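You operate a simulated robot arm through the tools that you are given. There is no shell and no other tool.

You are at the controls of a simulated robot arm. One attempt, no reset.

Task
Brush the dusty pad clean and grease the clean pad beside it.
Fine: blue brush for the dust, yellow brush for the grease; both back where they stood. Set down upright: blue brush, yellow brush. A coat counts when it lies all over at full strength: go over it till it gets no stronger. What is to be rubbed or washed off counts as gone when no trace of it is left.
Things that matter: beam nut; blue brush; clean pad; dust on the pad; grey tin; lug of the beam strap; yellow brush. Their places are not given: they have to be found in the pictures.

Only the result counts: the job must be done as asked and must still hold three seconds after the hand-in. Knocking over, shifting, dropping, spilling or breaking anything else fails it.

Robot
A 7-joint arm with a two-finger parallel gripper, fixed in place. Base frame: the origin is at the foot of the arm, x ahead of it, y to its left, z up; the work surface is at about z = 0. Readings come in m, rad, newtons and seconds.
With the tool pointing down near the work surface it reaches from about 0.26 to 0.68 m from the base axis. Its first joint turns from -2.897 to 2.897 rad. Payload 2.5 kg.
The TCP is the grasp point between the finger pads, 0.03 m short of the fingertips. In the tool frame z runs along the fingers and y along their closing line. The gripper opens to 0.094 m. The fingers are 0.028 m wide and 0.01 m thick; the gripper's body (0.05 by 0.096 m) begins 0.055 m behind the TCP.
Orientation is told as [roll, pitch, yaw] about the base's x, y, z axes, in that order, counted from this pose: with the fingers straight down and closing along the base's y, the tool's x points along the base's -x, its y along +y and its z along -z.

Tools
- The arm moves only by the tool apply_moves. Its argument "rows" is a list of rows, each an object (a shift or turn left out is 0, a gripper value left out holds the last) with "dp": the shift along the tool's x, y, z in units of 30 mm (1.0 is 30 mm), a list of three; "rotation": the turn, a rotation vector about the tool's x, y, z in units of 4 degrees (1.0 is 4 degrees), a list of three; "grip": the opening, from 0 (shut) to 1 (fully open). In form: [{"dp": [dx, dy, dz], "rotation": [ax, ay, az], "grip": grip}, ...]. A call has 1 to 20 rows; each row shifts and turns the commanded pose from where the row before left it, along the tool's axes as they then stand. A call with a number of a shift or a turn outside -1 to 1 is refused whole. Each row takes 0.2 s and may step no farther than 0.05 m and 0.15 rad from the row before; otherwise, or with a gripper value out of range, the whole call is refused. Where a pose cannot be reached the arm comes as near as it can. A force on the tool above 40 N (or 10 N above the force at the start of the call, whichever is more), or a blocked arm, ends the call early, and 0.2 s more pass. The fingers move at their own pace (about 0.072 m/s each) and stop on an object; they squeeze with about 36 N. The grip force told is the motor's: it shows also when the fingers shut on nothing. Time passes only in rows, and 0.2 s behind the last, so rows that do not move let the fingers close. It gives the time, the measured TCP pose, the force on the tool (base axes), the opening and the grip force at its end, in the units of the frame above (readings bear some noise), with the torque about the TCP (base axes, N m) and any sound that the robot's microphone picked up, and new pictures: "show" is both (left out), scene, wrist or none.
- Cameras (640 x 400 px; columns grow to the right, rows downward): "scene" is fixed at [0.4012, -0.6509, 0.6733]; the picture's right is [0.62, 0.78, 0.00], its down [0.69, -0.54, -0.48] and it looks along [-0.38, 0.30, -0.88] (base axes); focal length 256 px, centre (320, 200). "wrist" rides on the gripper at [0.076, 0.014, -0.102] in the tool frame; the picture's right is [-0.18, 0.98, 0.00], its down [-0.75, -0.14, -0.64] and it looks along [-0.63, -0.12, 0.77] (tool axes); focal length 243 px, centre (320, 200).
- pixel_to_xyz(camera, pixels): there is no depth. For up to 12 entries [column, row, z] of the newest picture of that camera ("zoom" is the newest enlarged one), the place [x, y] in the base frame at which the ray of that pixel passes the height z, good to about 0.002 m. It takes no simulated time.
- enlarge(camera, box): a new picture of the part [left, top, right, bottom] of that camera's present view, enlarged. It takes no simulated time.
- job_done(): hands the job in; it is judged then, once.

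Leave the gripper open and the arm clear of the work at the hand-in unless told otherwise.

The tools are called after "Emit:" as a command line: name --argument value ..., lists and objects as JSON in quotes. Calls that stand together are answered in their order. apply_moves: Moves the arm, as the interface text tells. Its arguments: {"type":"object","properties":{"rows":{"type":"array","items":{"type":"object","properties":{"dp":{"type":"array","items":{"type":"number"}},"rotation":{"type":"array","items":{"type":"number"}},"grip":{"type":"number"}}}},"show":{"type":"string","enum":["both","scene","wrist","none"]}},"required":["rows"]} The other tools are called the same way: pixel_to_xyz (camera, pixels) gives the place at which the rays of pixels pass given heights; enlarge (camera, box) takes an enlarged picture of a part of a camera's view; job_done () hands the job in.

At the start:

```text
time_s: 0.0
eef_pos: [0.2574, -0.3328, 0.3426]
orientation: [-0.001, 0.001, 0.001]
force: [0.8, 0.6, 0.2]
torque: [0.0, -0.01, -0.01]
opening: 0.094
gripper_force: 0.0
```

scene: 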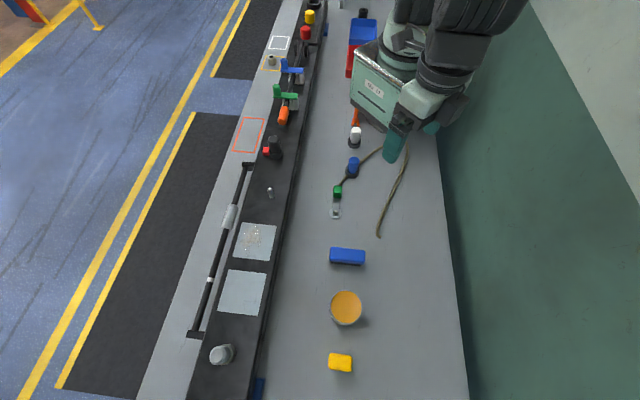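
wrist: 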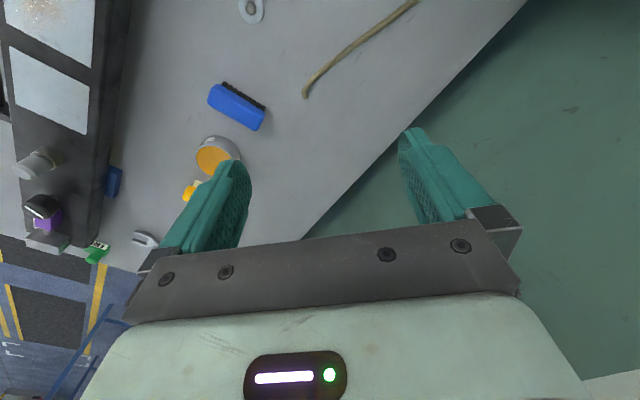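

I see the blue brush near scene pixel (347,256), a grey tin with orange-yellow contents at (345,308), a yellow brush at (340,362), the dusty pad at (256,241) and the clean pad at (242,292). I'll enlarge both areas for a closer look.

Emit:
enlarge --camera "scene" --box '[180, 200, 400, 400]'

Emit:
enlarge --camera "wrist" --box '[0, 0, 320, 260]'

Emit:
pixel_to_xyz --camera "scene" --pixels '[[347, 256, 0.03], [345, 308, 0.04], [340, 362, 0.02], [256, 241, 0.06], [242, 292, 0.06], [347, 256, 0.0], [345, 308, 0.0], [340, 362, 0.0], [256, 241, 0.0], [242, 292, 0.0]]'

```text
2.00 times, centred on (290, 300) of scene
```

zoom: 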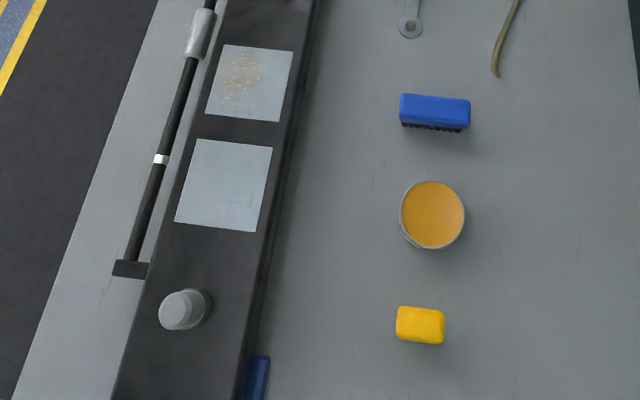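

```text
1.54 times, centred on (160, 130) of wrist
```

zoom: 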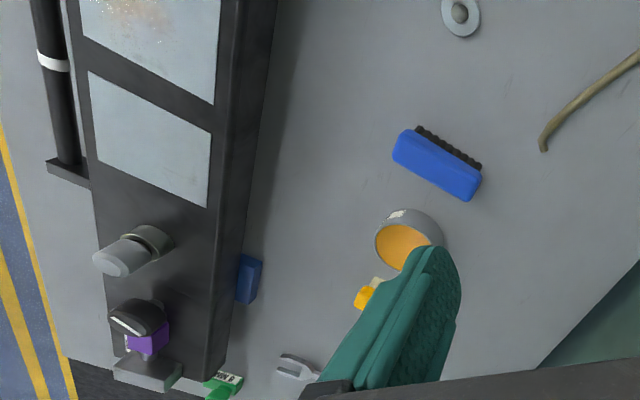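

```text
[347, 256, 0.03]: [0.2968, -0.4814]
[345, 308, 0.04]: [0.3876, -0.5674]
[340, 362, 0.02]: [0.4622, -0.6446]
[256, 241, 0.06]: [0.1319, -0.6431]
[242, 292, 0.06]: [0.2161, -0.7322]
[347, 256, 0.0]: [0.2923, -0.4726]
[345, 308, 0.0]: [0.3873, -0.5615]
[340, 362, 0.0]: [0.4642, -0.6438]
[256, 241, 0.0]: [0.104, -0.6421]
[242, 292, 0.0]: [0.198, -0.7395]
```

Next I'll find the heights by comparing the two cameras: the clean pad's corners, the brushes and the tin, each at several heights.

Emit:
pixel_to_xyz --camera "scene" --pixels '[[227.5, 269.5, 0.0], [227.5, 269.5, 0.1], [227.5, 269.5, 0.2], [266, 273.5, 0.0], [266, 273.5, 0.1], [266, 273.5, 0.2], [257.5, 316, 0.0], [257.5, 316, 0.1], [257.5, 316, 0.2], [217.5, 311.5, 0.0], [217.5, 311.5, 0.1], [217.5, 311.5, 0.2]]'

Emit:
pixel_to_xyz --camera "wrist" --pixels '[[10.6, 46.9, 0.0], [10.6, 46.9, 0.1], [10.6, 46.9, 0.2], [89.9, 85.8, 0.0], [89.9, 85.8, 0.1], [89.9, 85.8, 0.2], [86.6, 134.5, 0.0], [86.6, 134.5, 0.1], [86.6, 134.5, 0.2], [15.2, 95.6, 0.0], [15.2, 95.6, 0.1], [15.2, 95.6, 0.2]]'

```text
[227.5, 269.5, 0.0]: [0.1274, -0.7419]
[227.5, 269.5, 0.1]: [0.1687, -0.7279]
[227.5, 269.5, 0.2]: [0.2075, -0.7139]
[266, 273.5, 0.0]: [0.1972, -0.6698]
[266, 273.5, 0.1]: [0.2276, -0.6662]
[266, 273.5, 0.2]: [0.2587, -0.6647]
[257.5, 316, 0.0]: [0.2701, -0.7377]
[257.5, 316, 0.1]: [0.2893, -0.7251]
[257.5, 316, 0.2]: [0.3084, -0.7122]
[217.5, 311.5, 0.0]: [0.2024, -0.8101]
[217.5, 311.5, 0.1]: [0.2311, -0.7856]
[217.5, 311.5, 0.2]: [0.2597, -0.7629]
```

```text
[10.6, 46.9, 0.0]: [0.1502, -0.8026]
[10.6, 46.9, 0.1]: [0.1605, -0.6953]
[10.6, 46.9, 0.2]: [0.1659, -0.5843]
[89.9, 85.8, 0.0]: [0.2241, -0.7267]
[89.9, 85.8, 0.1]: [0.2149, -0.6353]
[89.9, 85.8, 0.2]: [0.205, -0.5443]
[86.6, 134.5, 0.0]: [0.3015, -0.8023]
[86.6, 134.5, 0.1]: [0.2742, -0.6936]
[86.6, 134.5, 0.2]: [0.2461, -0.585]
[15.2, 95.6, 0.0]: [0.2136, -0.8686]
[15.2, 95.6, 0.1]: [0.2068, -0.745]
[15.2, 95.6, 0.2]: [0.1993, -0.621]
```

The pad tops sit at z ≈ 0.065. The clean pad's centre is near (0.219, -0.731), which is far out, so I'll probably have to tilt the hand there. First I'll move, staying high, to a spot where the wrist camera sees both brushes and the tin between the fingers.

Emit:
apply_moves --rows '[{"dp": [0.04, -0.93, -0.1]}, {"dp": [0.04, -0.93, -0.1]}, {"dp": [0.04, -0.93, -0.1]}, {"dp": [0.04, -0.93, 0]}, {"dp": [0.04, -0.93, 0]}, {"dp": [0.04, -0.93, 0], "grip": 1}]'

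```text
time_s: 1.4
eef_pos: [0.2511, -0.5042, 0.351]
orientation: [0.001, -0.001, -0.001]
force: [0.3, -0.1, -0.8]
torque: [-0.01, 0.02, 0.0]
opening: 0.0939
gripper_force: 0.0
```

scene: 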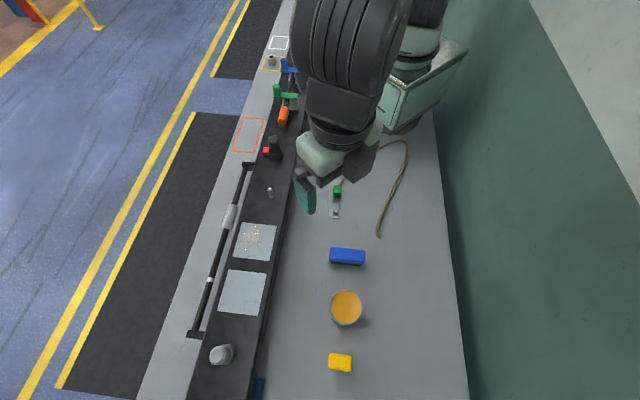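
wrist: 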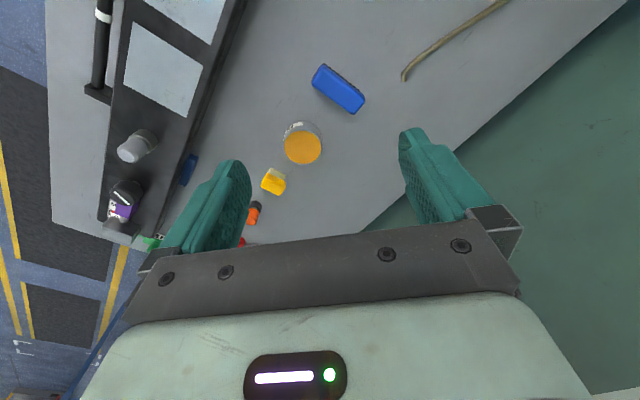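

Everything is in view now. I'll enlarge the brushes and the tin in the wrist and scene pictures.

Emit:
enlarge --camera "wrist" --box '[240, 50, 400, 210]'

Emit:
enlarge --camera "scene" --box '[305, 230, 385, 280]'

Emit:
enlarge --camera "scene" --box '[300, 280, 400, 390]'

Emit:
enlarge --camera "wrist" --box '[80, 0, 260, 250]'

Emit:
enlarge --camera "scene" --box '[190, 180, 310, 380]'

```text
2.50 times, centred on (320, 130) of wrist
```

zoom: 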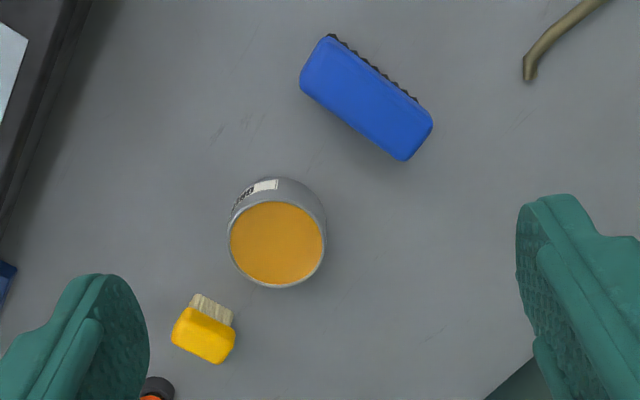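

```text
8.00 times, centred on (345, 255) of scene
```

zoom: 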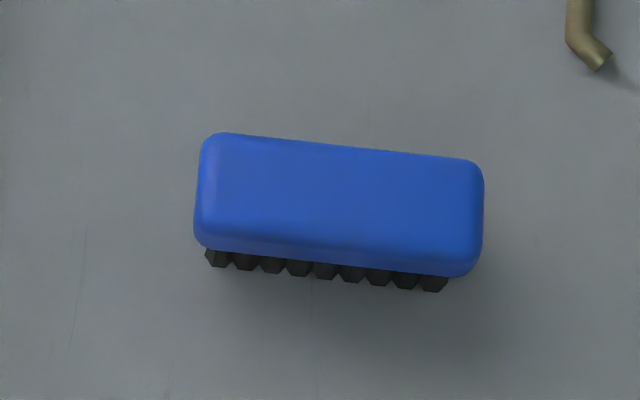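

```text
3.64 times, centred on (350, 335) of scene
```

zoom: 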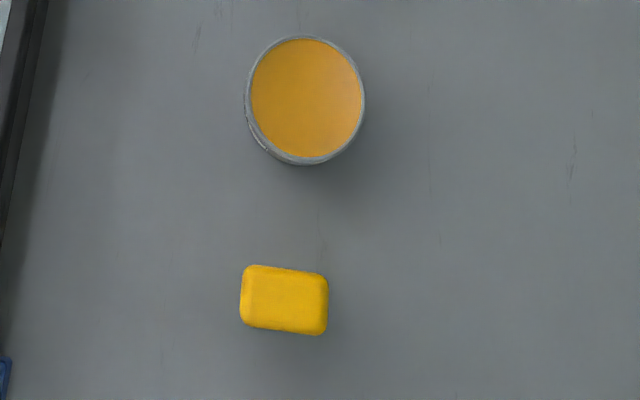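

```text
1.60 times, centred on (170, 125) of wrist
```

zoom: 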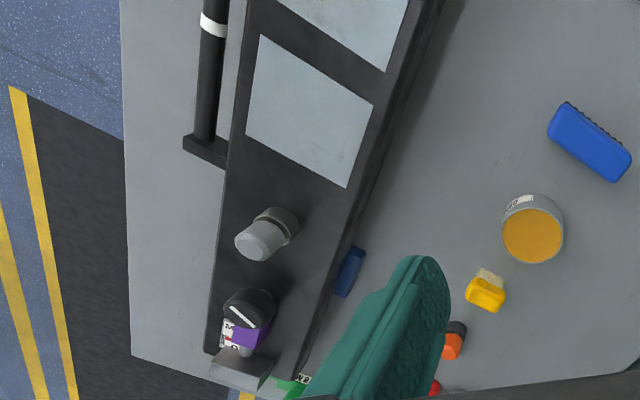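

```text
2.00 times, centred on (250, 280) of scene
```

zoom: 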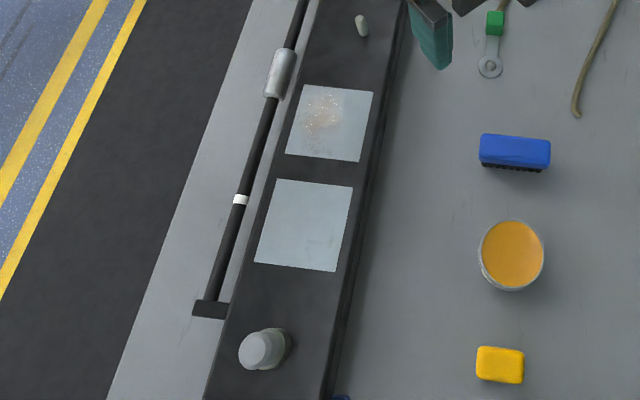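

I'll triangulate the blue brush's top corners, the tin rim and the yellow brush using both cameras.

Emit:
pixel_to_xyz --camera "scene" --pixels '[[330.9, 247.1, 0.02], [330.9, 247.1, 0.06], [364.75, 250.4, 0.02], [364.75, 250.4, 0.06], [364.4, 263.75, 0.02], [364.4, 263.75, 0.06], [329.6, 260, 0.02], [329.6, 260, 0.06]]'

Emit:
pixel_to_xyz --camera "wrist" --pixels '[[323.2, 64.4, 0.02], [323.2, 64.4, 0.06], [365.2, 98.8, 0.02], [365.2, 98.8, 0.06], [354, 114, 0.02], [354, 114, 0.06], [312, 84, 0.02], [312, 84, 0.06]]'

Emit:
pixel_to_xyz --camera "scene" --pixels '[[345.5, 306.8, 0.02], [345.5, 306.8, 0.06], [327.8, 353.5, 0.01], [327.8, 353.5, 0.05], [352.3, 355.6, 0.01], [352.3, 355.6, 0.05], [351.9, 371.5, 0.01], [351.9, 371.5, 0.05], [327.5, 368.8, 0.01], [327.5, 368.8, 0.05]]'

Emit:
pixel_to_xyz --camera "wrist" --pixels '[[303, 147.2, 0.02], [303, 147.2, 0.06], [268.0, 174, 0.01], [268.0, 174, 0.05], [285.2, 180.5, 0.01], [285.2, 180.5, 0.05], [280, 194.5, 0.01], [280, 194.5, 0.05], [261.6, 186.0, 0.01], [261.6, 186.0, 0.05]]'

```text
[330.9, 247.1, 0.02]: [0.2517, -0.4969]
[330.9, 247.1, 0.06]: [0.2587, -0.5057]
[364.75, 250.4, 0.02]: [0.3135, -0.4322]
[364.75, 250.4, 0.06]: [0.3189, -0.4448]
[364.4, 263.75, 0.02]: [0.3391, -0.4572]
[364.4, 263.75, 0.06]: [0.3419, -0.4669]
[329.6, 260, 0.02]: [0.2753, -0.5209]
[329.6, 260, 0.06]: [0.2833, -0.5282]
```

```text
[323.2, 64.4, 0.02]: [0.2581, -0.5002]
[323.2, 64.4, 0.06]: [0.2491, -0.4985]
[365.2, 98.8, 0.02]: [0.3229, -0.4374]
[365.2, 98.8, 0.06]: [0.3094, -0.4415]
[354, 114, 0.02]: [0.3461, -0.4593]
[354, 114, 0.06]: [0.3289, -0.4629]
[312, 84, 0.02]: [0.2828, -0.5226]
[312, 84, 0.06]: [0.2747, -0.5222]
```

```text
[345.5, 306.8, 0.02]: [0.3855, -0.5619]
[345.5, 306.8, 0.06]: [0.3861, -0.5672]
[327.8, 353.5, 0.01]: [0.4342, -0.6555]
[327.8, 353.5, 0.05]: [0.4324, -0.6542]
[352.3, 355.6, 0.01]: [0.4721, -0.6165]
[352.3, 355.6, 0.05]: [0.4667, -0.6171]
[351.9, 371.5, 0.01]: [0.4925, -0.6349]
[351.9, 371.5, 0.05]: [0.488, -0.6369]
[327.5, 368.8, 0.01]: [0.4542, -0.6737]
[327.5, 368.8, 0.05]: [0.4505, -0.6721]
```

```text
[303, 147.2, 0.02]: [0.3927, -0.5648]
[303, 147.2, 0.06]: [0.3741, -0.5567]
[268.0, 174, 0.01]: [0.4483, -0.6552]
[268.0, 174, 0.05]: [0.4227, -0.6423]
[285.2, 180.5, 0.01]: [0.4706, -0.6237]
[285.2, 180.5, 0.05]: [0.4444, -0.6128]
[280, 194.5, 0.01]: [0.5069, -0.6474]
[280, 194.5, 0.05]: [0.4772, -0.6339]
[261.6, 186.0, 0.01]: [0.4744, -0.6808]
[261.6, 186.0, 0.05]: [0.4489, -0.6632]
```

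My estimates so far:

| Item | Position (x, y) | Size and height |
|---|---|---|
| Blue brush | (0.2975, -0.481) | about 0.088 × 0.034 m, long axis at 45°, top at z ≈ 0.038 |
| Tin | (0.386, -0.564) | |
| Yellow brush | (0.461, -0.645) | |

Now I'll turn the tool to yaw +45° in place so that the fingers close across the blue brush's width.

Emit:
apply_moves --rows '[{"rotation": [0, 0, -0.9375], "grip": 1}, {"rotation": [0, 0, -0.9375]}, {"rotation": [0, 0, -0.9375]}, {"rotation": [0, 0, -0.9375]}, {"rotation": [0, 0, -0.9375]}, {"rotation": [0, 0, -0.9375]}, {"rotation": [0, 0, -0.9375]}, {"rotation": [0, 0, -0.9375]}, {"rotation": [0, 0, -0.9375]}, {"rotation": [0, 0, -0.9375]}, {"rotation": [0, 0, -0.9375]}, {"rotation": [0, 0, -0.9375]}]'

Emit:
pixel_to_xyz --camera "scene" --pixels '[[242, 222, 0.065], [276.5, 226, 0.065], [270, 261, 0.065], [233, 257.5, 0.065], [227.5, 269.5, 0.065], [266, 273.5, 0.065], [257.5, 316, 0.065], [217.5, 311.5, 0.065]]'

```text
time_s: 4.0
eef_pos: [0.2514, -0.4999, 0.3499]
orientation: [-0.001, -0.001, 0.787]
force: [0.5, -0.6, 0.4]
torque: [-0.02, -0.02, -0.01]
opening: 0.0939
gripper_force: 0.0
```

scene: 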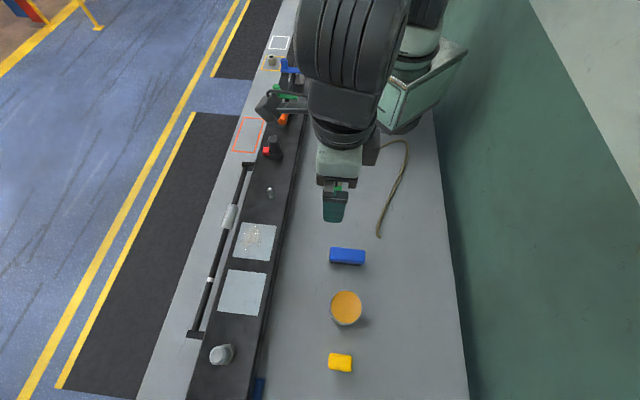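
wrist: 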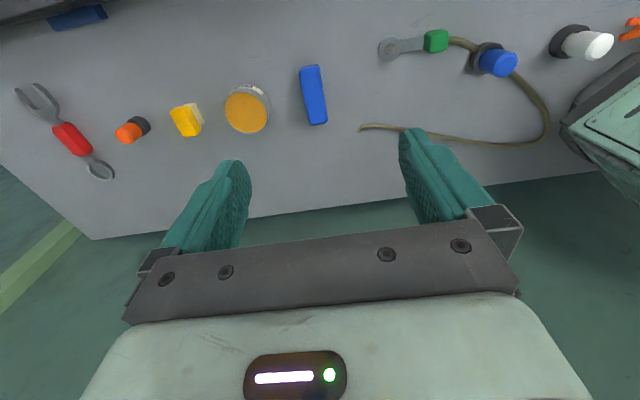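

```text
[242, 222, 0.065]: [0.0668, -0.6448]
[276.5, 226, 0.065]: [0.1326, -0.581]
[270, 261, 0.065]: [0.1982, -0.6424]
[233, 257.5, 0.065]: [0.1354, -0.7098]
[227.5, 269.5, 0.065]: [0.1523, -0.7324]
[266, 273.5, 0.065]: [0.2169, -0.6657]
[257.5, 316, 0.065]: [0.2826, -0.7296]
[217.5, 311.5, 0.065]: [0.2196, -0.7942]
```

The pads are known now: the dusty one is centred at (0.133, -0.645) and the clean one at (0.218, -0.7305), each about 0.091 m square and turned 45°. Next I'll move over the blue brush and go down to z ≈ 0.15 to check the alignment.

Emit:
apply_moves --rows '[{"dp": [-0.19, -0.08, 0.83], "grip": 1}, {"dp": [-0.19, -0.08, 0.83]}, {"dp": [-0.19, -0.08, 0.83]}, {"dp": [-0.19, -0.08, 0.83]}, {"dp": [-0.19, -0.08, 0.83]}, {"dp": [-0.19, -0.08, 0.83]}, {"dp": [-0.19, -0.08, 0.83]}, {"dp": [-0.19, -0.08, 0.83]}]'

```text
time_s: 5.8
eef_pos: [0.2991, -0.4801, 0.1509]
orientation: [0.0, 0.0, 0.785]
force: [-0.4, 0.7, 0.4]
torque: [0.02, 0.0, 0.03]
opening: 0.0938
gripper_force: 0.1
```

scene: 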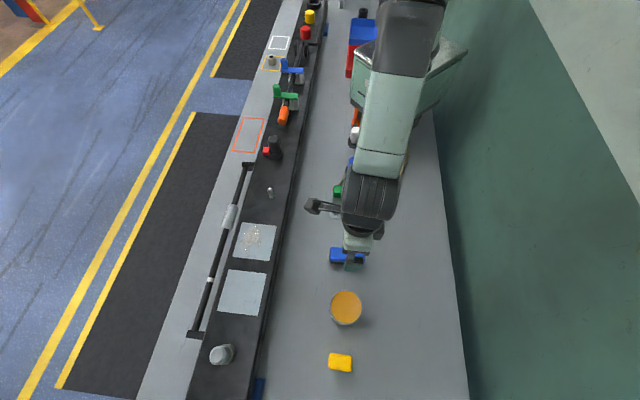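
wrist: 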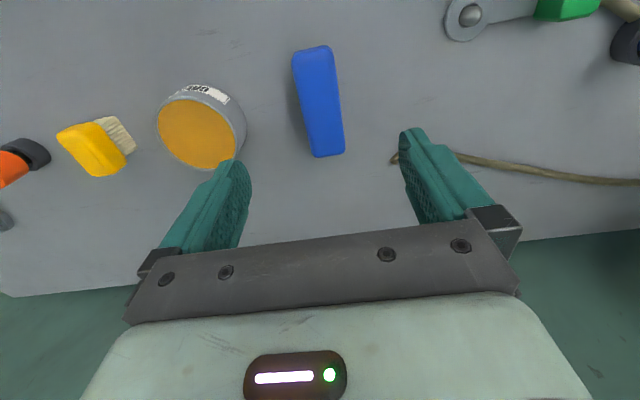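

The blue brush is now centred near wrist pixel (318,102). I'll enlarge it to measure the exact centre and height.

Emit:
enlarge --camera "wrist" --box '[250, 30, 390, 170]'

Emit:
enlarge --camera "wrist" --box '[40, 60, 270, 200]'

```text
2.86 times, centred on (320, 100) of wrist
```

zoom: 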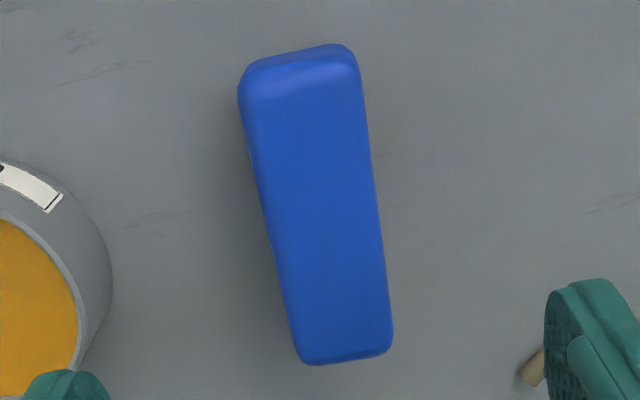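

```text
2.78 times, centred on (155, 130) of wrist
```

zoom: 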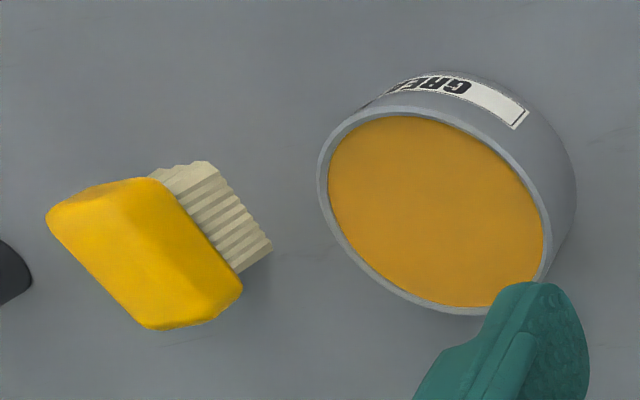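

Emit:
pixel_to_xyz --camera "wrist" --pixels '[[329.1, 154.2, 0.038], [313.0, 60, 0.038], [292.0, 67, 0.038], [333.0, 62, 0.038], [313, 156, 0.038], [345, 152, 0.038], [304.5, 113, 0.038], [339.5, 109, 0.038]]'

```text
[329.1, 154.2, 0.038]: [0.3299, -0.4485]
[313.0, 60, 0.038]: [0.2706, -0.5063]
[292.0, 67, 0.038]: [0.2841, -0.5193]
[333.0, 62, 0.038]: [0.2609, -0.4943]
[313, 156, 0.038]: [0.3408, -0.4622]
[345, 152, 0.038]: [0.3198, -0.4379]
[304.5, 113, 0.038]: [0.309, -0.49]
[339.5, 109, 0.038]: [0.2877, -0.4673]
```

My estimate of the brush centre, (0.299, -0.479), matches the TCP. I'll go straight down to z ≈ 0.040, which puts the fingertips about 10 mm above the table, and then close the fingers.

Emit:
apply_moves --rows '[{"dp": [0, 0, 0.74], "grip": 1}, {"dp": [0, 0, 0.74]}, {"dp": [0, 0, 0.74]}, {"dp": [0, 0, 0.74]}, {"dp": [0, 0, 0.74]}, {}]'

```text
time_s: 7.2
eef_pos: [0.296, -0.4824, 0.0408]
orientation: [0.0, 0.001, 0.786]
force: [-0.5, -0.5, 0.3]
torque: [0.03, 0.0, -0.03]
opening: 0.094
gripper_force: 0.0
```

scene: 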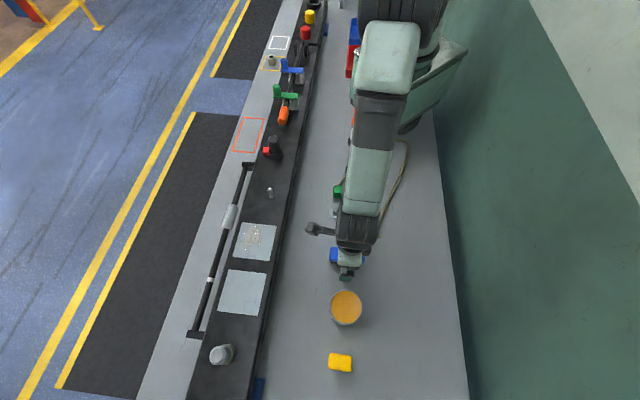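
wrist: 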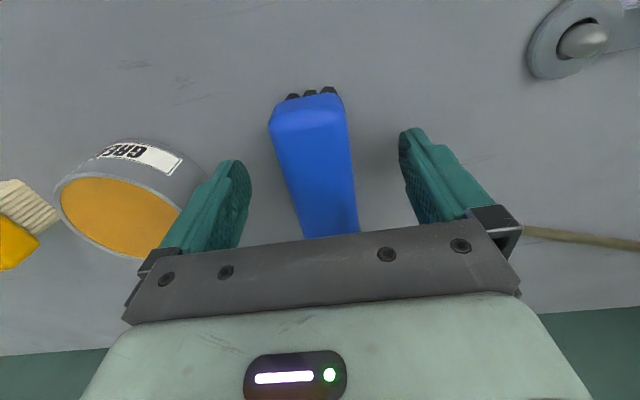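

The fingers straddle the brush with clearance on both sides. Closing now.

Emit:
apply_moves --rows '[{"grip": 0.3}, {"grip": 0.0}, {"grip": 0.0}, {"grip": 0.0}, {"grip": 0.0}]'

```text
time_s: 8.4
eef_pos: [0.2968, -0.4829, 0.0412]
orientation: [0.0, -0.001, 0.787]
force: [0.2, 0.4, -0.1]
torque: [0.0, 0.03, -0.02]
opening: 0.0377
gripper_force: 36.1
```

scene: 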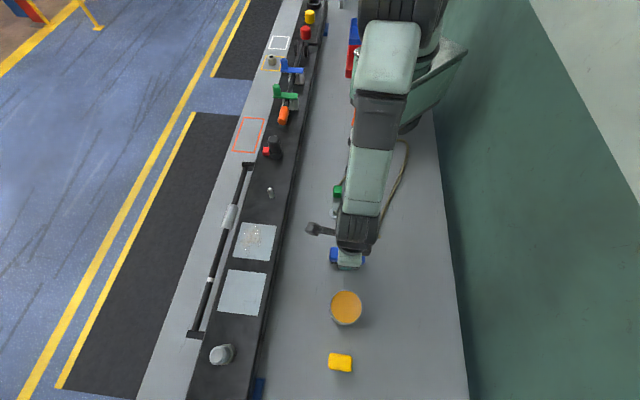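
wrist: 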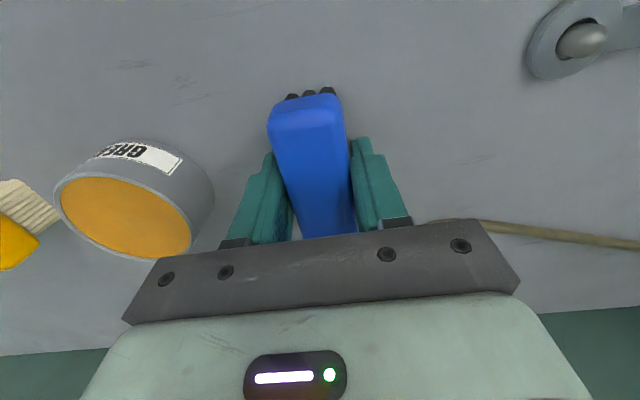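

The brush is held at an opening of 0.0377 m with 36 N. I'll lift it 0.12 m and check that it stays in the grip.

Emit:
apply_moves --rows '[{"dp": [0, 0, -0.5]}, {"dp": [0, 0, -0.9]}, {"dp": [0, 0, -0.9]}, {"dp": [0, 0, -0.9]}, {"dp": [0, 0, -0.8]}]' --show "both"

```text
time_s: 9.6
eef_pos: [0.2951, -0.4814, 0.1613]
orientation: [0.001, 0.0, 0.786]
force: [0.3, -0.2, -0.3]
torque: [0.03, -0.01, -0.01]
opening: 0.0374
gripper_force: 35.8
```

scene: 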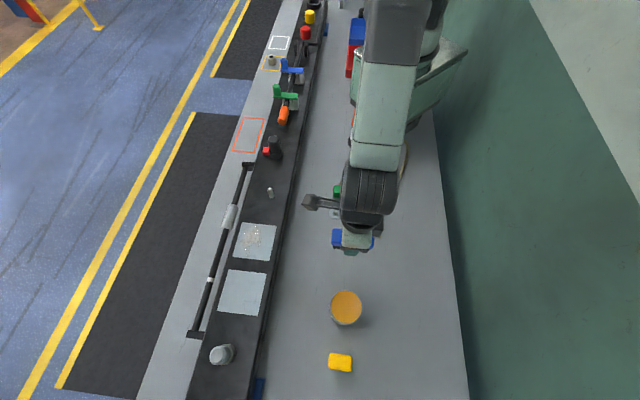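
wrist: 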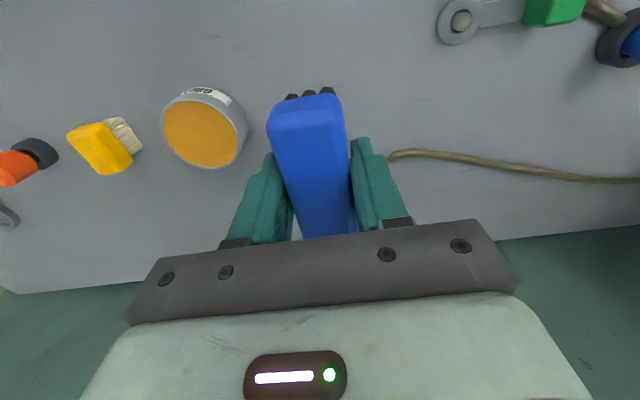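

The brush is held firmly. The dusty pad lies directly along the tool's +x from here, about 0.232 m away, so I'll move across at this height.

Emit:
apply_moves --rows '[{"dp": [0.6, 0, 0]}, {"dp": [0.9, 0, 0]}, {"dp": [0.9, 0, 0]}, {"dp": [0.9, 0, 0]}, {"dp": [0.9, 0, 0]}, {"dp": [0.9, 0, 0]}, {"dp": [0.9, 0, 0]}, {"dp": [0.9, 0, 0]}, {"dp": [0.8, 0, 0]}]'

```text
time_s: 11.6
eef_pos: [0.1315, -0.6461, 0.1616]
orientation: [-0.001, 0.0, 0.786]
force: [0.7, 0.2, -1.4]
torque: [-0.02, 0.03, 0.03]
opening: 0.0377
gripper_force: 35.9
```

scene: 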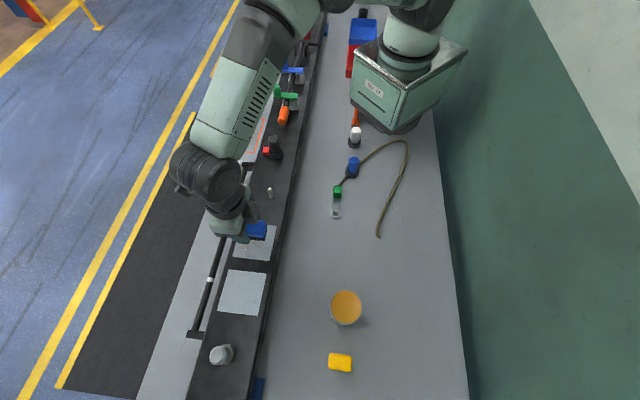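
wrist: 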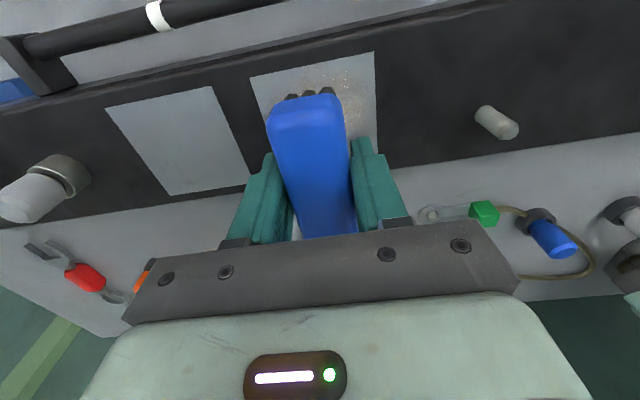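

The arm is over the pad. I'll check the pad corners and the stud with the wrist camera to confirm where the brush sits over them.

Emit:
pixel_to_xyz --camera "wrist" --pixels '[[250, 77, 0.065], [374, 52, 0.065], [106, 107, 0.065], [213, 87, 0.065], [249, 180, 0.065], [168, 195, 0.065], [480, 110, 0.065], [510, 132, 0.09], [75, 175, 0.065]]'

Emit:
enlarge --camera "wrist" --box '[230, 40, 400, 200]'

```text
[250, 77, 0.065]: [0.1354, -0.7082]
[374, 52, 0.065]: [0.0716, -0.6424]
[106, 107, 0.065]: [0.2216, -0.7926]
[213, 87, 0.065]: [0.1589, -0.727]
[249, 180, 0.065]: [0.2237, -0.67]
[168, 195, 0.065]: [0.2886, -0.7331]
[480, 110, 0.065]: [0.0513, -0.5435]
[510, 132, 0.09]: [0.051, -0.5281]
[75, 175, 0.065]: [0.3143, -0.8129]
```

```text
2.50 times, centred on (315, 120) of wrist
```

zoom: 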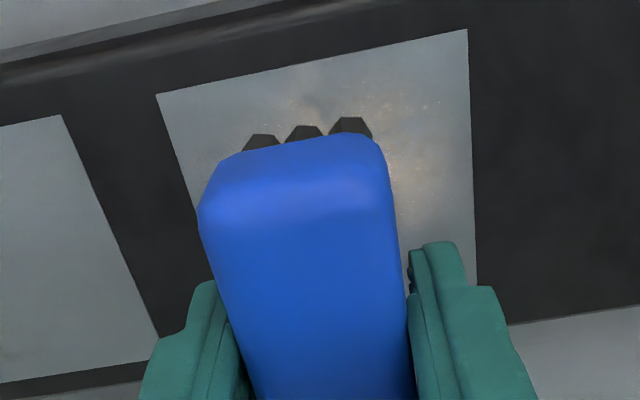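

Pad positions confirmed. I'll shift to the end of the pad nearest the clean pad (tool -y by 0.038 m), then go down slowly, watching the force for bristle contact, which should come at about TCP z 0.106.

Emit:
apply_moves --rows '[{"dp": [0, -0.64, 0]}, {"dp": [0, -0.64, 0]}, {"dp": [0, 0, 0.7]}, {"dp": [0, 0, 0.6]}, {"dp": [0, 0, 0.3]}, {}]'

```text
time_s: 13.0
eef_pos: [0.1593, -0.6726, 0.1126]
orientation: [0.0, -0.001, 0.785]
force: [0.2, -0.1, -0.9]
torque: [-0.01, -0.04, 0.01]
opening: 0.0379
gripper_force: 35.7
```

scene: 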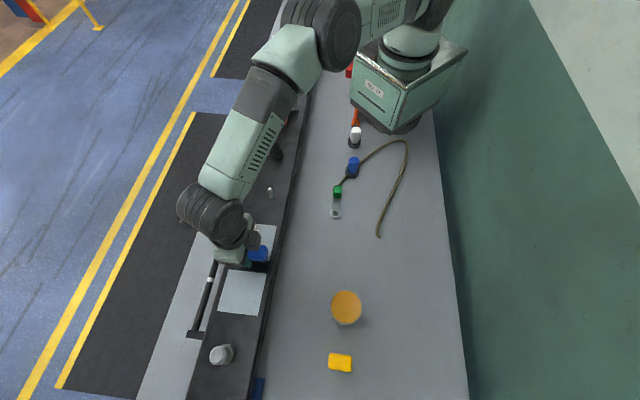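
wrist: 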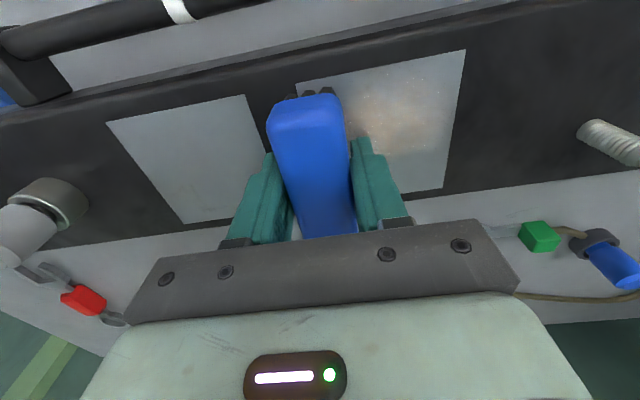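

No contact yet at z 0.1126. I'll lower in small steps.

Emit:
apply_moves --rows '[{"dp": [0, 0, 0.1]}, {"dp": [0, 0, 0.05]}, {}]' --show "none"

```text
time_s: 13.8
eef_pos: [0.1611, -0.6741, 0.1102]
orientation: [-0.001, 0.002, 0.786]
force: [-2.4, 3.9, 14.3]
torque: [0.31, -0.25, 0.09]
opening: 0.0379
gripper_force: 36.0
```

The bristles touched at z ≈ 0.110 with about 14 N. Now I'll stroke along the pad (tool +y), keeping this height.

Emit:
apply_moves --rows '[{"dp": [0, 0.45, 0]}, {"dp": [0, 0.45, 0]}, {"dp": [0, 0.45, 0]}, {"dp": [0, 0.45, 0]}, {"dp": [0, 0.45, 0]}, {"dp": [0, 0.45, 0]}, {}]'

```text
time_s: 15.4
eef_pos: [0.1038, -0.6155, 0.1099]
orientation: [-0.003, 0.002, 0.783]
force: [2.5, -6.0, 17.8]
torque: [-0.32, 0.23, 0.12]
opening: 0.038
gripper_force: 35.9
```

scene: 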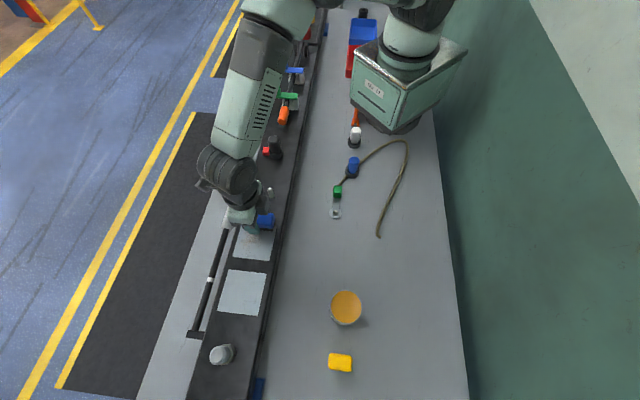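
wrist: 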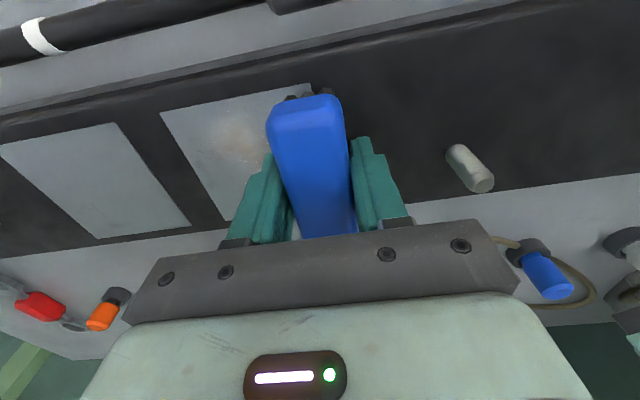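

The dust is getting fainter. I'll make two more passes, shifted about 9 mm towards the far side and then towards the near side of the pad.

Emit:
apply_moves --rows '[{"dp": [0.3, 0, 0]}, {"dp": [0, -0.46, 0]}, {"dp": [0, -0.46, 0]}, {"dp": [0, -0.46, 0]}, {"dp": [0, -0.46, 0]}, {"dp": [0, -0.46, 0]}, {"dp": [0, -0.46, 0]}, {"dp": [-0.3, 0, 0]}, {"dp": [-0.3, 0, 0]}, {"dp": [0, 0.46, 0]}, {"dp": [0, 0.46, 0]}, {"dp": [0, 0.46, 0]}, {"dp": [0, 0.46, 0]}, {"dp": [0, 0.46, 0]}, {"dp": [0, 0.46, 0]}, {}]'

```text
time_s: 18.8
eef_pos: [0.1112, -0.6075, 0.1089]
orientation: [0.0, 0.0, 0.786]
force: [0.5, -0.3, -0.7]
torque: [0.0, 0.01, 0.01]
opening: 0.0377
gripper_force: 36.7
```

scene: 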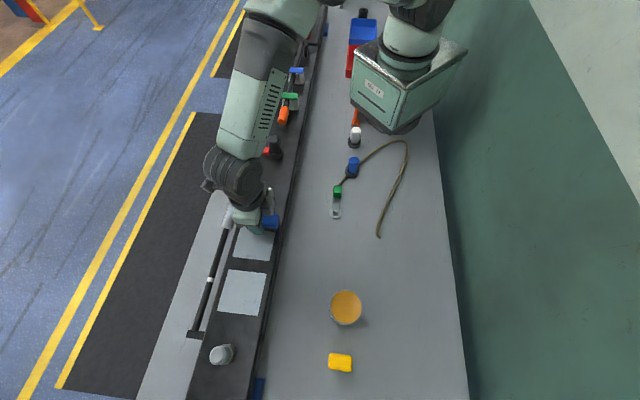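
wrist: 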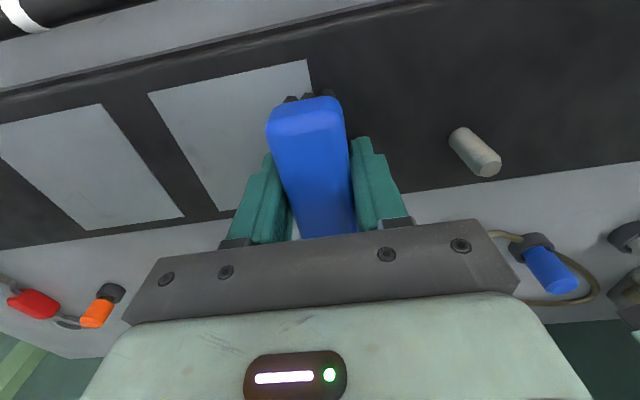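

The force has dropped to about zero, and the dust looks mostly gone. I'll lift, move the brush aside along the beam and look at the pad.

Emit:
apply_moves --rows '[{"dp": [0, 0, -0.6]}, {"dp": [-0.5, 0, -0.8]}, {"dp": [-0.9, 0.3, -0.3]}, {"dp": [-0.9, 0.3, 0]}, {"dp": [-0.9, 0, 0]}, {"dp": [-0.9, 0, 0]}]'

```text
time_s: 20.2
eef_pos: [0.1866, -0.5069, 0.1582]
orientation: [0.001, 0.0, 0.786]
force: [-0.7, 0.5, -0.3]
torque: [0.02, -0.02, 0.01]
opening: 0.0375
gripper_force: 35.9
```

scene: 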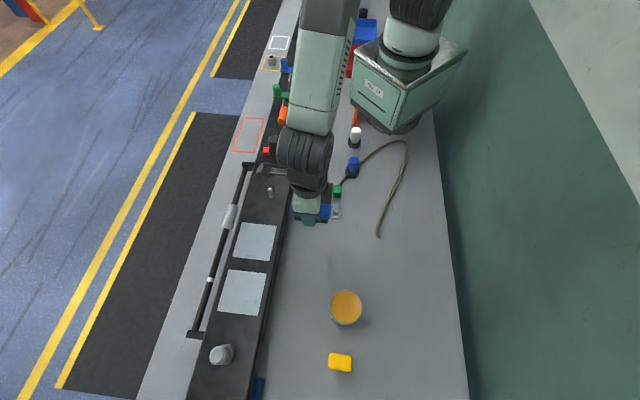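
wrist: 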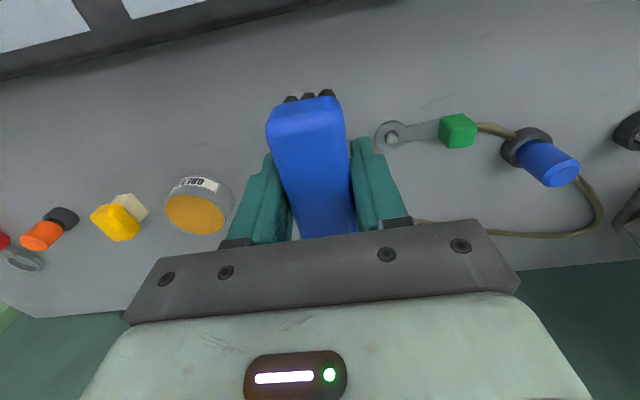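

Emit:
enlarge --camera "scene" --box '[225, 215, 285, 265]'

Emit:
enlarge --camera "wrist" --box '[230, 60, 420, 240]'

```text
8.00 times, centred on (255, 240) of scene
```

zoom: 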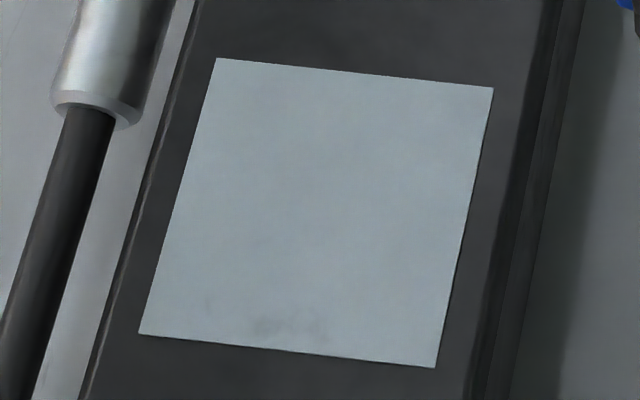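

```text
2.22 times, centred on (325, 150) of wrist
```

zoom: 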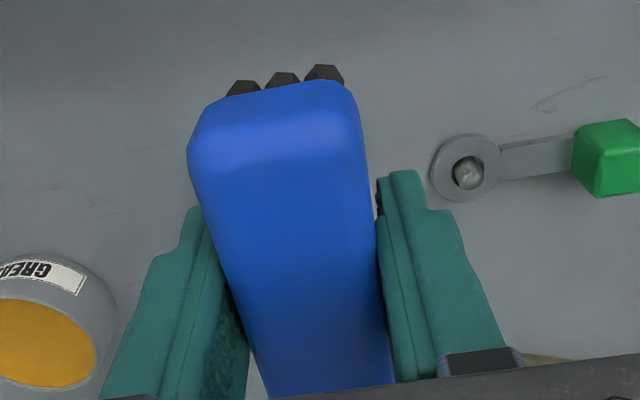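

A faint trace remains near the pad's edge by the clean pad, at zoom (270,325). The brush also slid about 2 mm up in the grip, so contact was lost in the last passes. I'll go back, start at that edge and find contact again.

Emit:
apply_moves --rows '[{"dp": [0.88, -0.72, 0]}, {"dp": [0.88, -0.72, 0]}, {"dp": [0.88, -0.72, 0]}, {"dp": [0.88, -0.72, 0]}, {"dp": [0.88, -0.72, 0]}, {"dp": [0, 0, 0.8]}, {"dp": [0, 0, 0.7]}, {"dp": [0, 0, 0.2]}, {"dp": [0, 0, 0.08]}, {}]'

Emit:
pixel_to_xyz --camera "scene" --pixels '[[248.75, 255.6, 0.067], [259, 256, 0.067]]'

```text
time_s: 22.4
eef_pos: [0.1681, -0.6816, 0.1081]
orientation: [-0.003, 0.002, 0.785]
force: [-1.4, 1.7, 21.3]
torque: [0.5, -0.34, 0.02]
opening: 0.0378
gripper_force: 35.9
```

scene: 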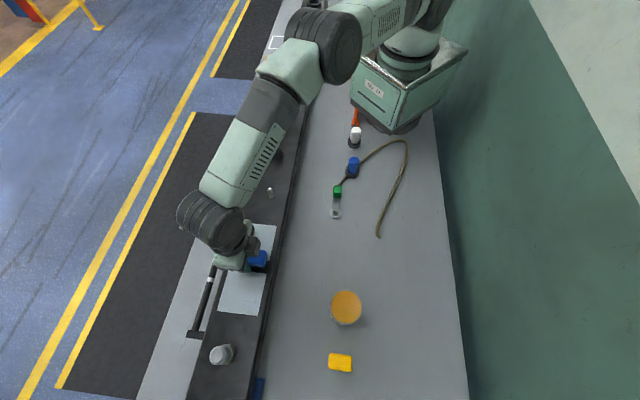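
wrist: 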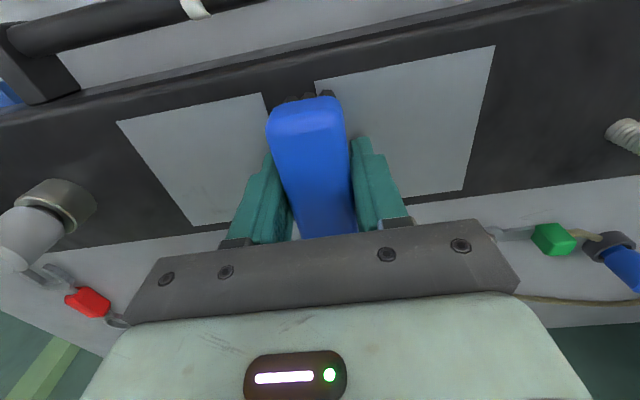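

```text
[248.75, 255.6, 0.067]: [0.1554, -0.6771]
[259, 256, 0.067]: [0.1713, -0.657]
```

Contact again at about 21 N, on the spot of the trace. I'll ease off slightly, scrub this edge and then make full passes, first with the far-side shift and then the near-side shift.

Emit:
apply_moves --rows '[{"dp": [0.1, 0.2, -0.03]}, {"dp": [0.1, 0.2, 0]}, {"dp": [0.1, -0.4, 0]}, {"dp": [-0.3, 0, 0]}, {"dp": [-0.3, 0, 0]}, {"dp": [0, 0.4, 0]}, {"dp": [0, 0.5, 0]}, {"dp": [0, 0.5, 0]}, {"dp": [0, 0.5, 0]}, {"dp": [0, 0.5, 0]}, {"dp": [0, 0.5, 0]}, {}]' --show "none"

```text
time_s: 25.0
eef_pos: [0.1118, -0.6105, 0.1073]
orientation: [0.0, 0.0, 0.785]
force: [-0.2, -0.9, -1.2]
torque: [-0.03, 0.0, 0.02]
opening: 0.0376
gripper_force: 35.7
```

No force again, so the brush has slipped a little higher in the grip, or the load is being relieved. I'll lower gently to regain contact here.

Emit:
apply_moves --rows '[{"dp": [0, 0, 0.04]}, {}]' --show "none"

Emit:
apply_moves --rows '[{"dp": [0, 0, 0.03]}, {}]' --show "both"

```text
time_s: 25.6
eef_pos: [0.1103, -0.6124, 0.1059]
orientation: [0.0, 0.0, 0.786]
force: [-0.2, -0.8, -1.4]
torque: [0.01, -0.04, 0.02]
opening: 0.0376
gripper_force: 36.0
```

```text
time_s: 26.2
eef_pos: [0.1122, -0.6117, 0.1056]
orientation: [0.001, 0.002, 0.785]
force: [-3.3, 2.6, 11.4]
torque: [0.07, 0.09, 0.0]
opening: 0.0378
gripper_force: 36.4
```

scene: 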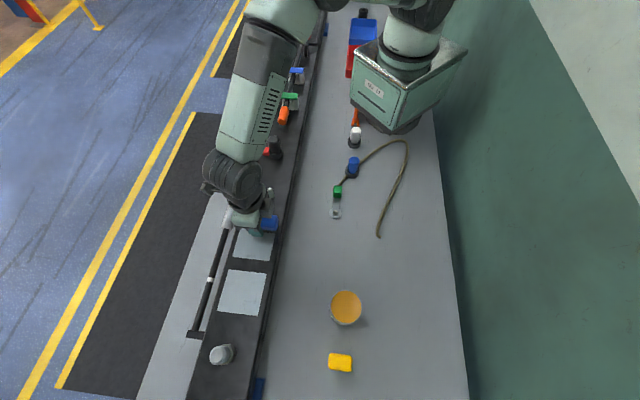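
wrist: 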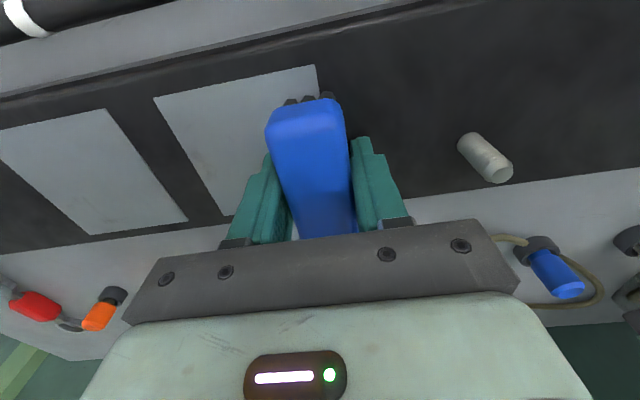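

Light contact again, about 11 N. I'll stroke back along the near side towards the clean-pad end.

Emit:
apply_moves --rows '[{"dp": [0, -0.49, 0]}, {"dp": [0, -0.49, 0]}, {"dp": [0, -0.49, 0]}, {"dp": [0, -0.49, 0]}, {"dp": [0, -0.49, 0]}, {"dp": [0, -0.45, 0]}, {}]' --show "both"

```text
time_s: 27.8
eef_pos: [0.1739, -0.6727, 0.1059]
orientation: [-0.001, 0.002, 0.784]
force: [-6.6, 5.0, 24.3]
torque: [0.11, 0.06, 0.01]
opening: 0.0378
gripper_force: 36.2
```

scene: 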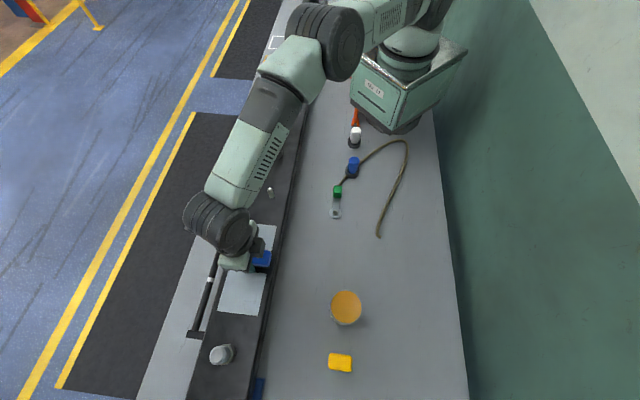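
wrist: 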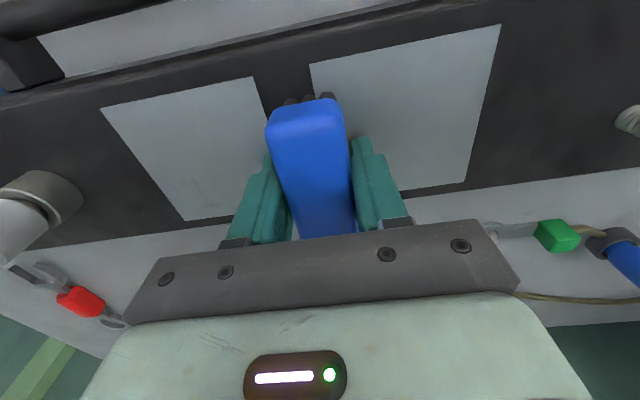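

At this end the force is 24 N. I'll raise a touch, scrub this edge across the pad's width, and then make a full pass on the far side, lowering slightly towards the other end.

Emit:
apply_moves --rows '[{"dp": [0.2, 0.2, -0.02]}, {"dp": [0.2, -0.2, 0]}, {"dp": [0.2, 0.3, 0]}, {"dp": [0, -0.3, 0]}, {"dp": [0, 0.4, 0]}, {"dp": [0, 0.5, 0.005]}, {"dp": [0, 0.5, 0.005]}, {"dp": [0, 0.5, 0.005]}, {"dp": [0, 0.5, 0.01]}, {"dp": [0, 0.5, 0.01]}, {}]' --show "none"

```text
time_s: 30.2
eef_pos: [0.0999, -0.6233, 0.1049]
orientation: [-0.001, 0.002, 0.786]
force: [4.9, -4.7, 19.4]
torque: [0.08, -0.15, 0.0]
opening: 0.0376
gripper_force: 36.4
```

Good contact through the pass. I'll lift and move aside to inspect the pad.

Emit:
apply_moves --rows '[{"dp": [0, 0, -0.7]}, {"dp": [-0.5, 0, -0.8]}, {"dp": [-0.9, 0.3, -0.385]}, {"dp": [-0.9, 0.38, 0]}, {"dp": [-0.9, 0, 0]}, {"dp": [-0.9, 0, 0]}, {"dp": [-0.6, 0, 0]}]'

Emit:
enlarge --camera "scene" --box '[225, 215, 285, 265]'

Emit:
enlarge --camera "wrist" --box '[230, 60, 420, 240]'

```text
time_s: 31.8
eef_pos: [0.1825, -0.5094, 0.1592]
orientation: [-0.001, -0.001, 0.783]
force: [-0.4, 0.0, -0.7]
torque: [0.02, -0.01, -0.01]
opening: 0.0376
gripper_force: 35.7
```

scene: 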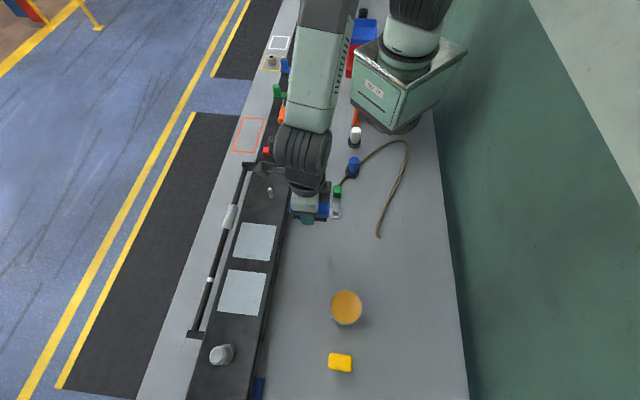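
wrist: 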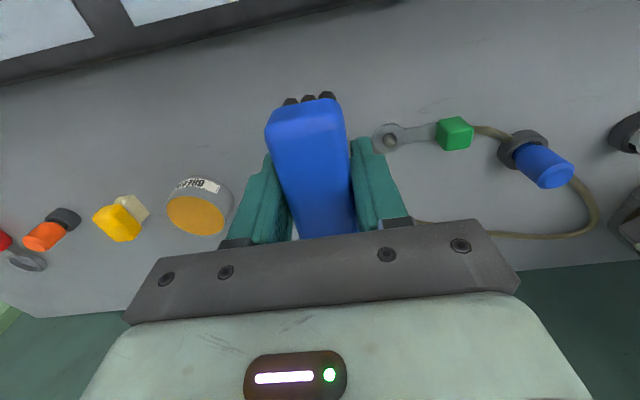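

```text
8.00 times, centred on (255, 240) of scene
```

zoom: 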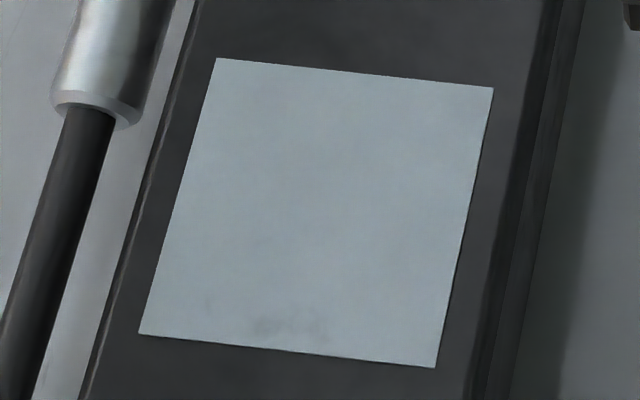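

```text
2.22 times, centred on (325, 150) of wrist
```

zoom: 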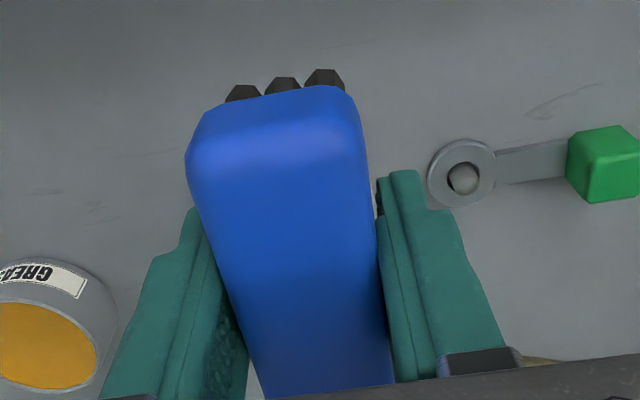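

The faint spot hasn't changed after thorough brushing. I'll compare it with the clean pad, in case it is only part of the pad's surface texture.

Emit:
enlarge --camera "scene" --box '[212, 265, 272, 320]'

Emit:
enlarge --camera "scene" --box '[230, 245, 270, 265]'

```text
7.27 times, centred on (242, 292) of scene
```

zoom: 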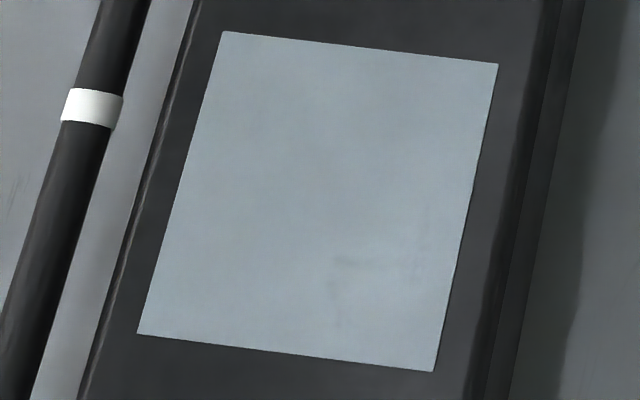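

```text
16.00 times, centred on (250, 255) of scene
```

zoom: 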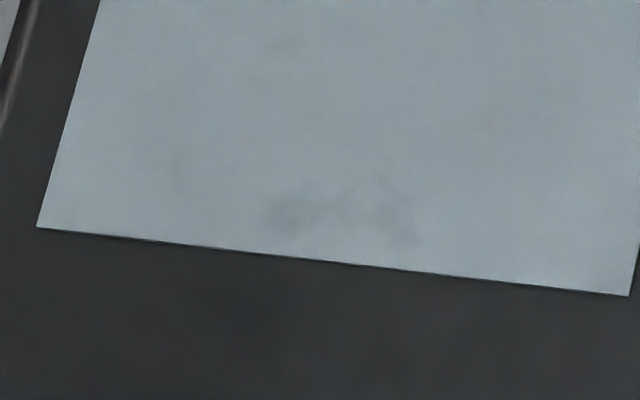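

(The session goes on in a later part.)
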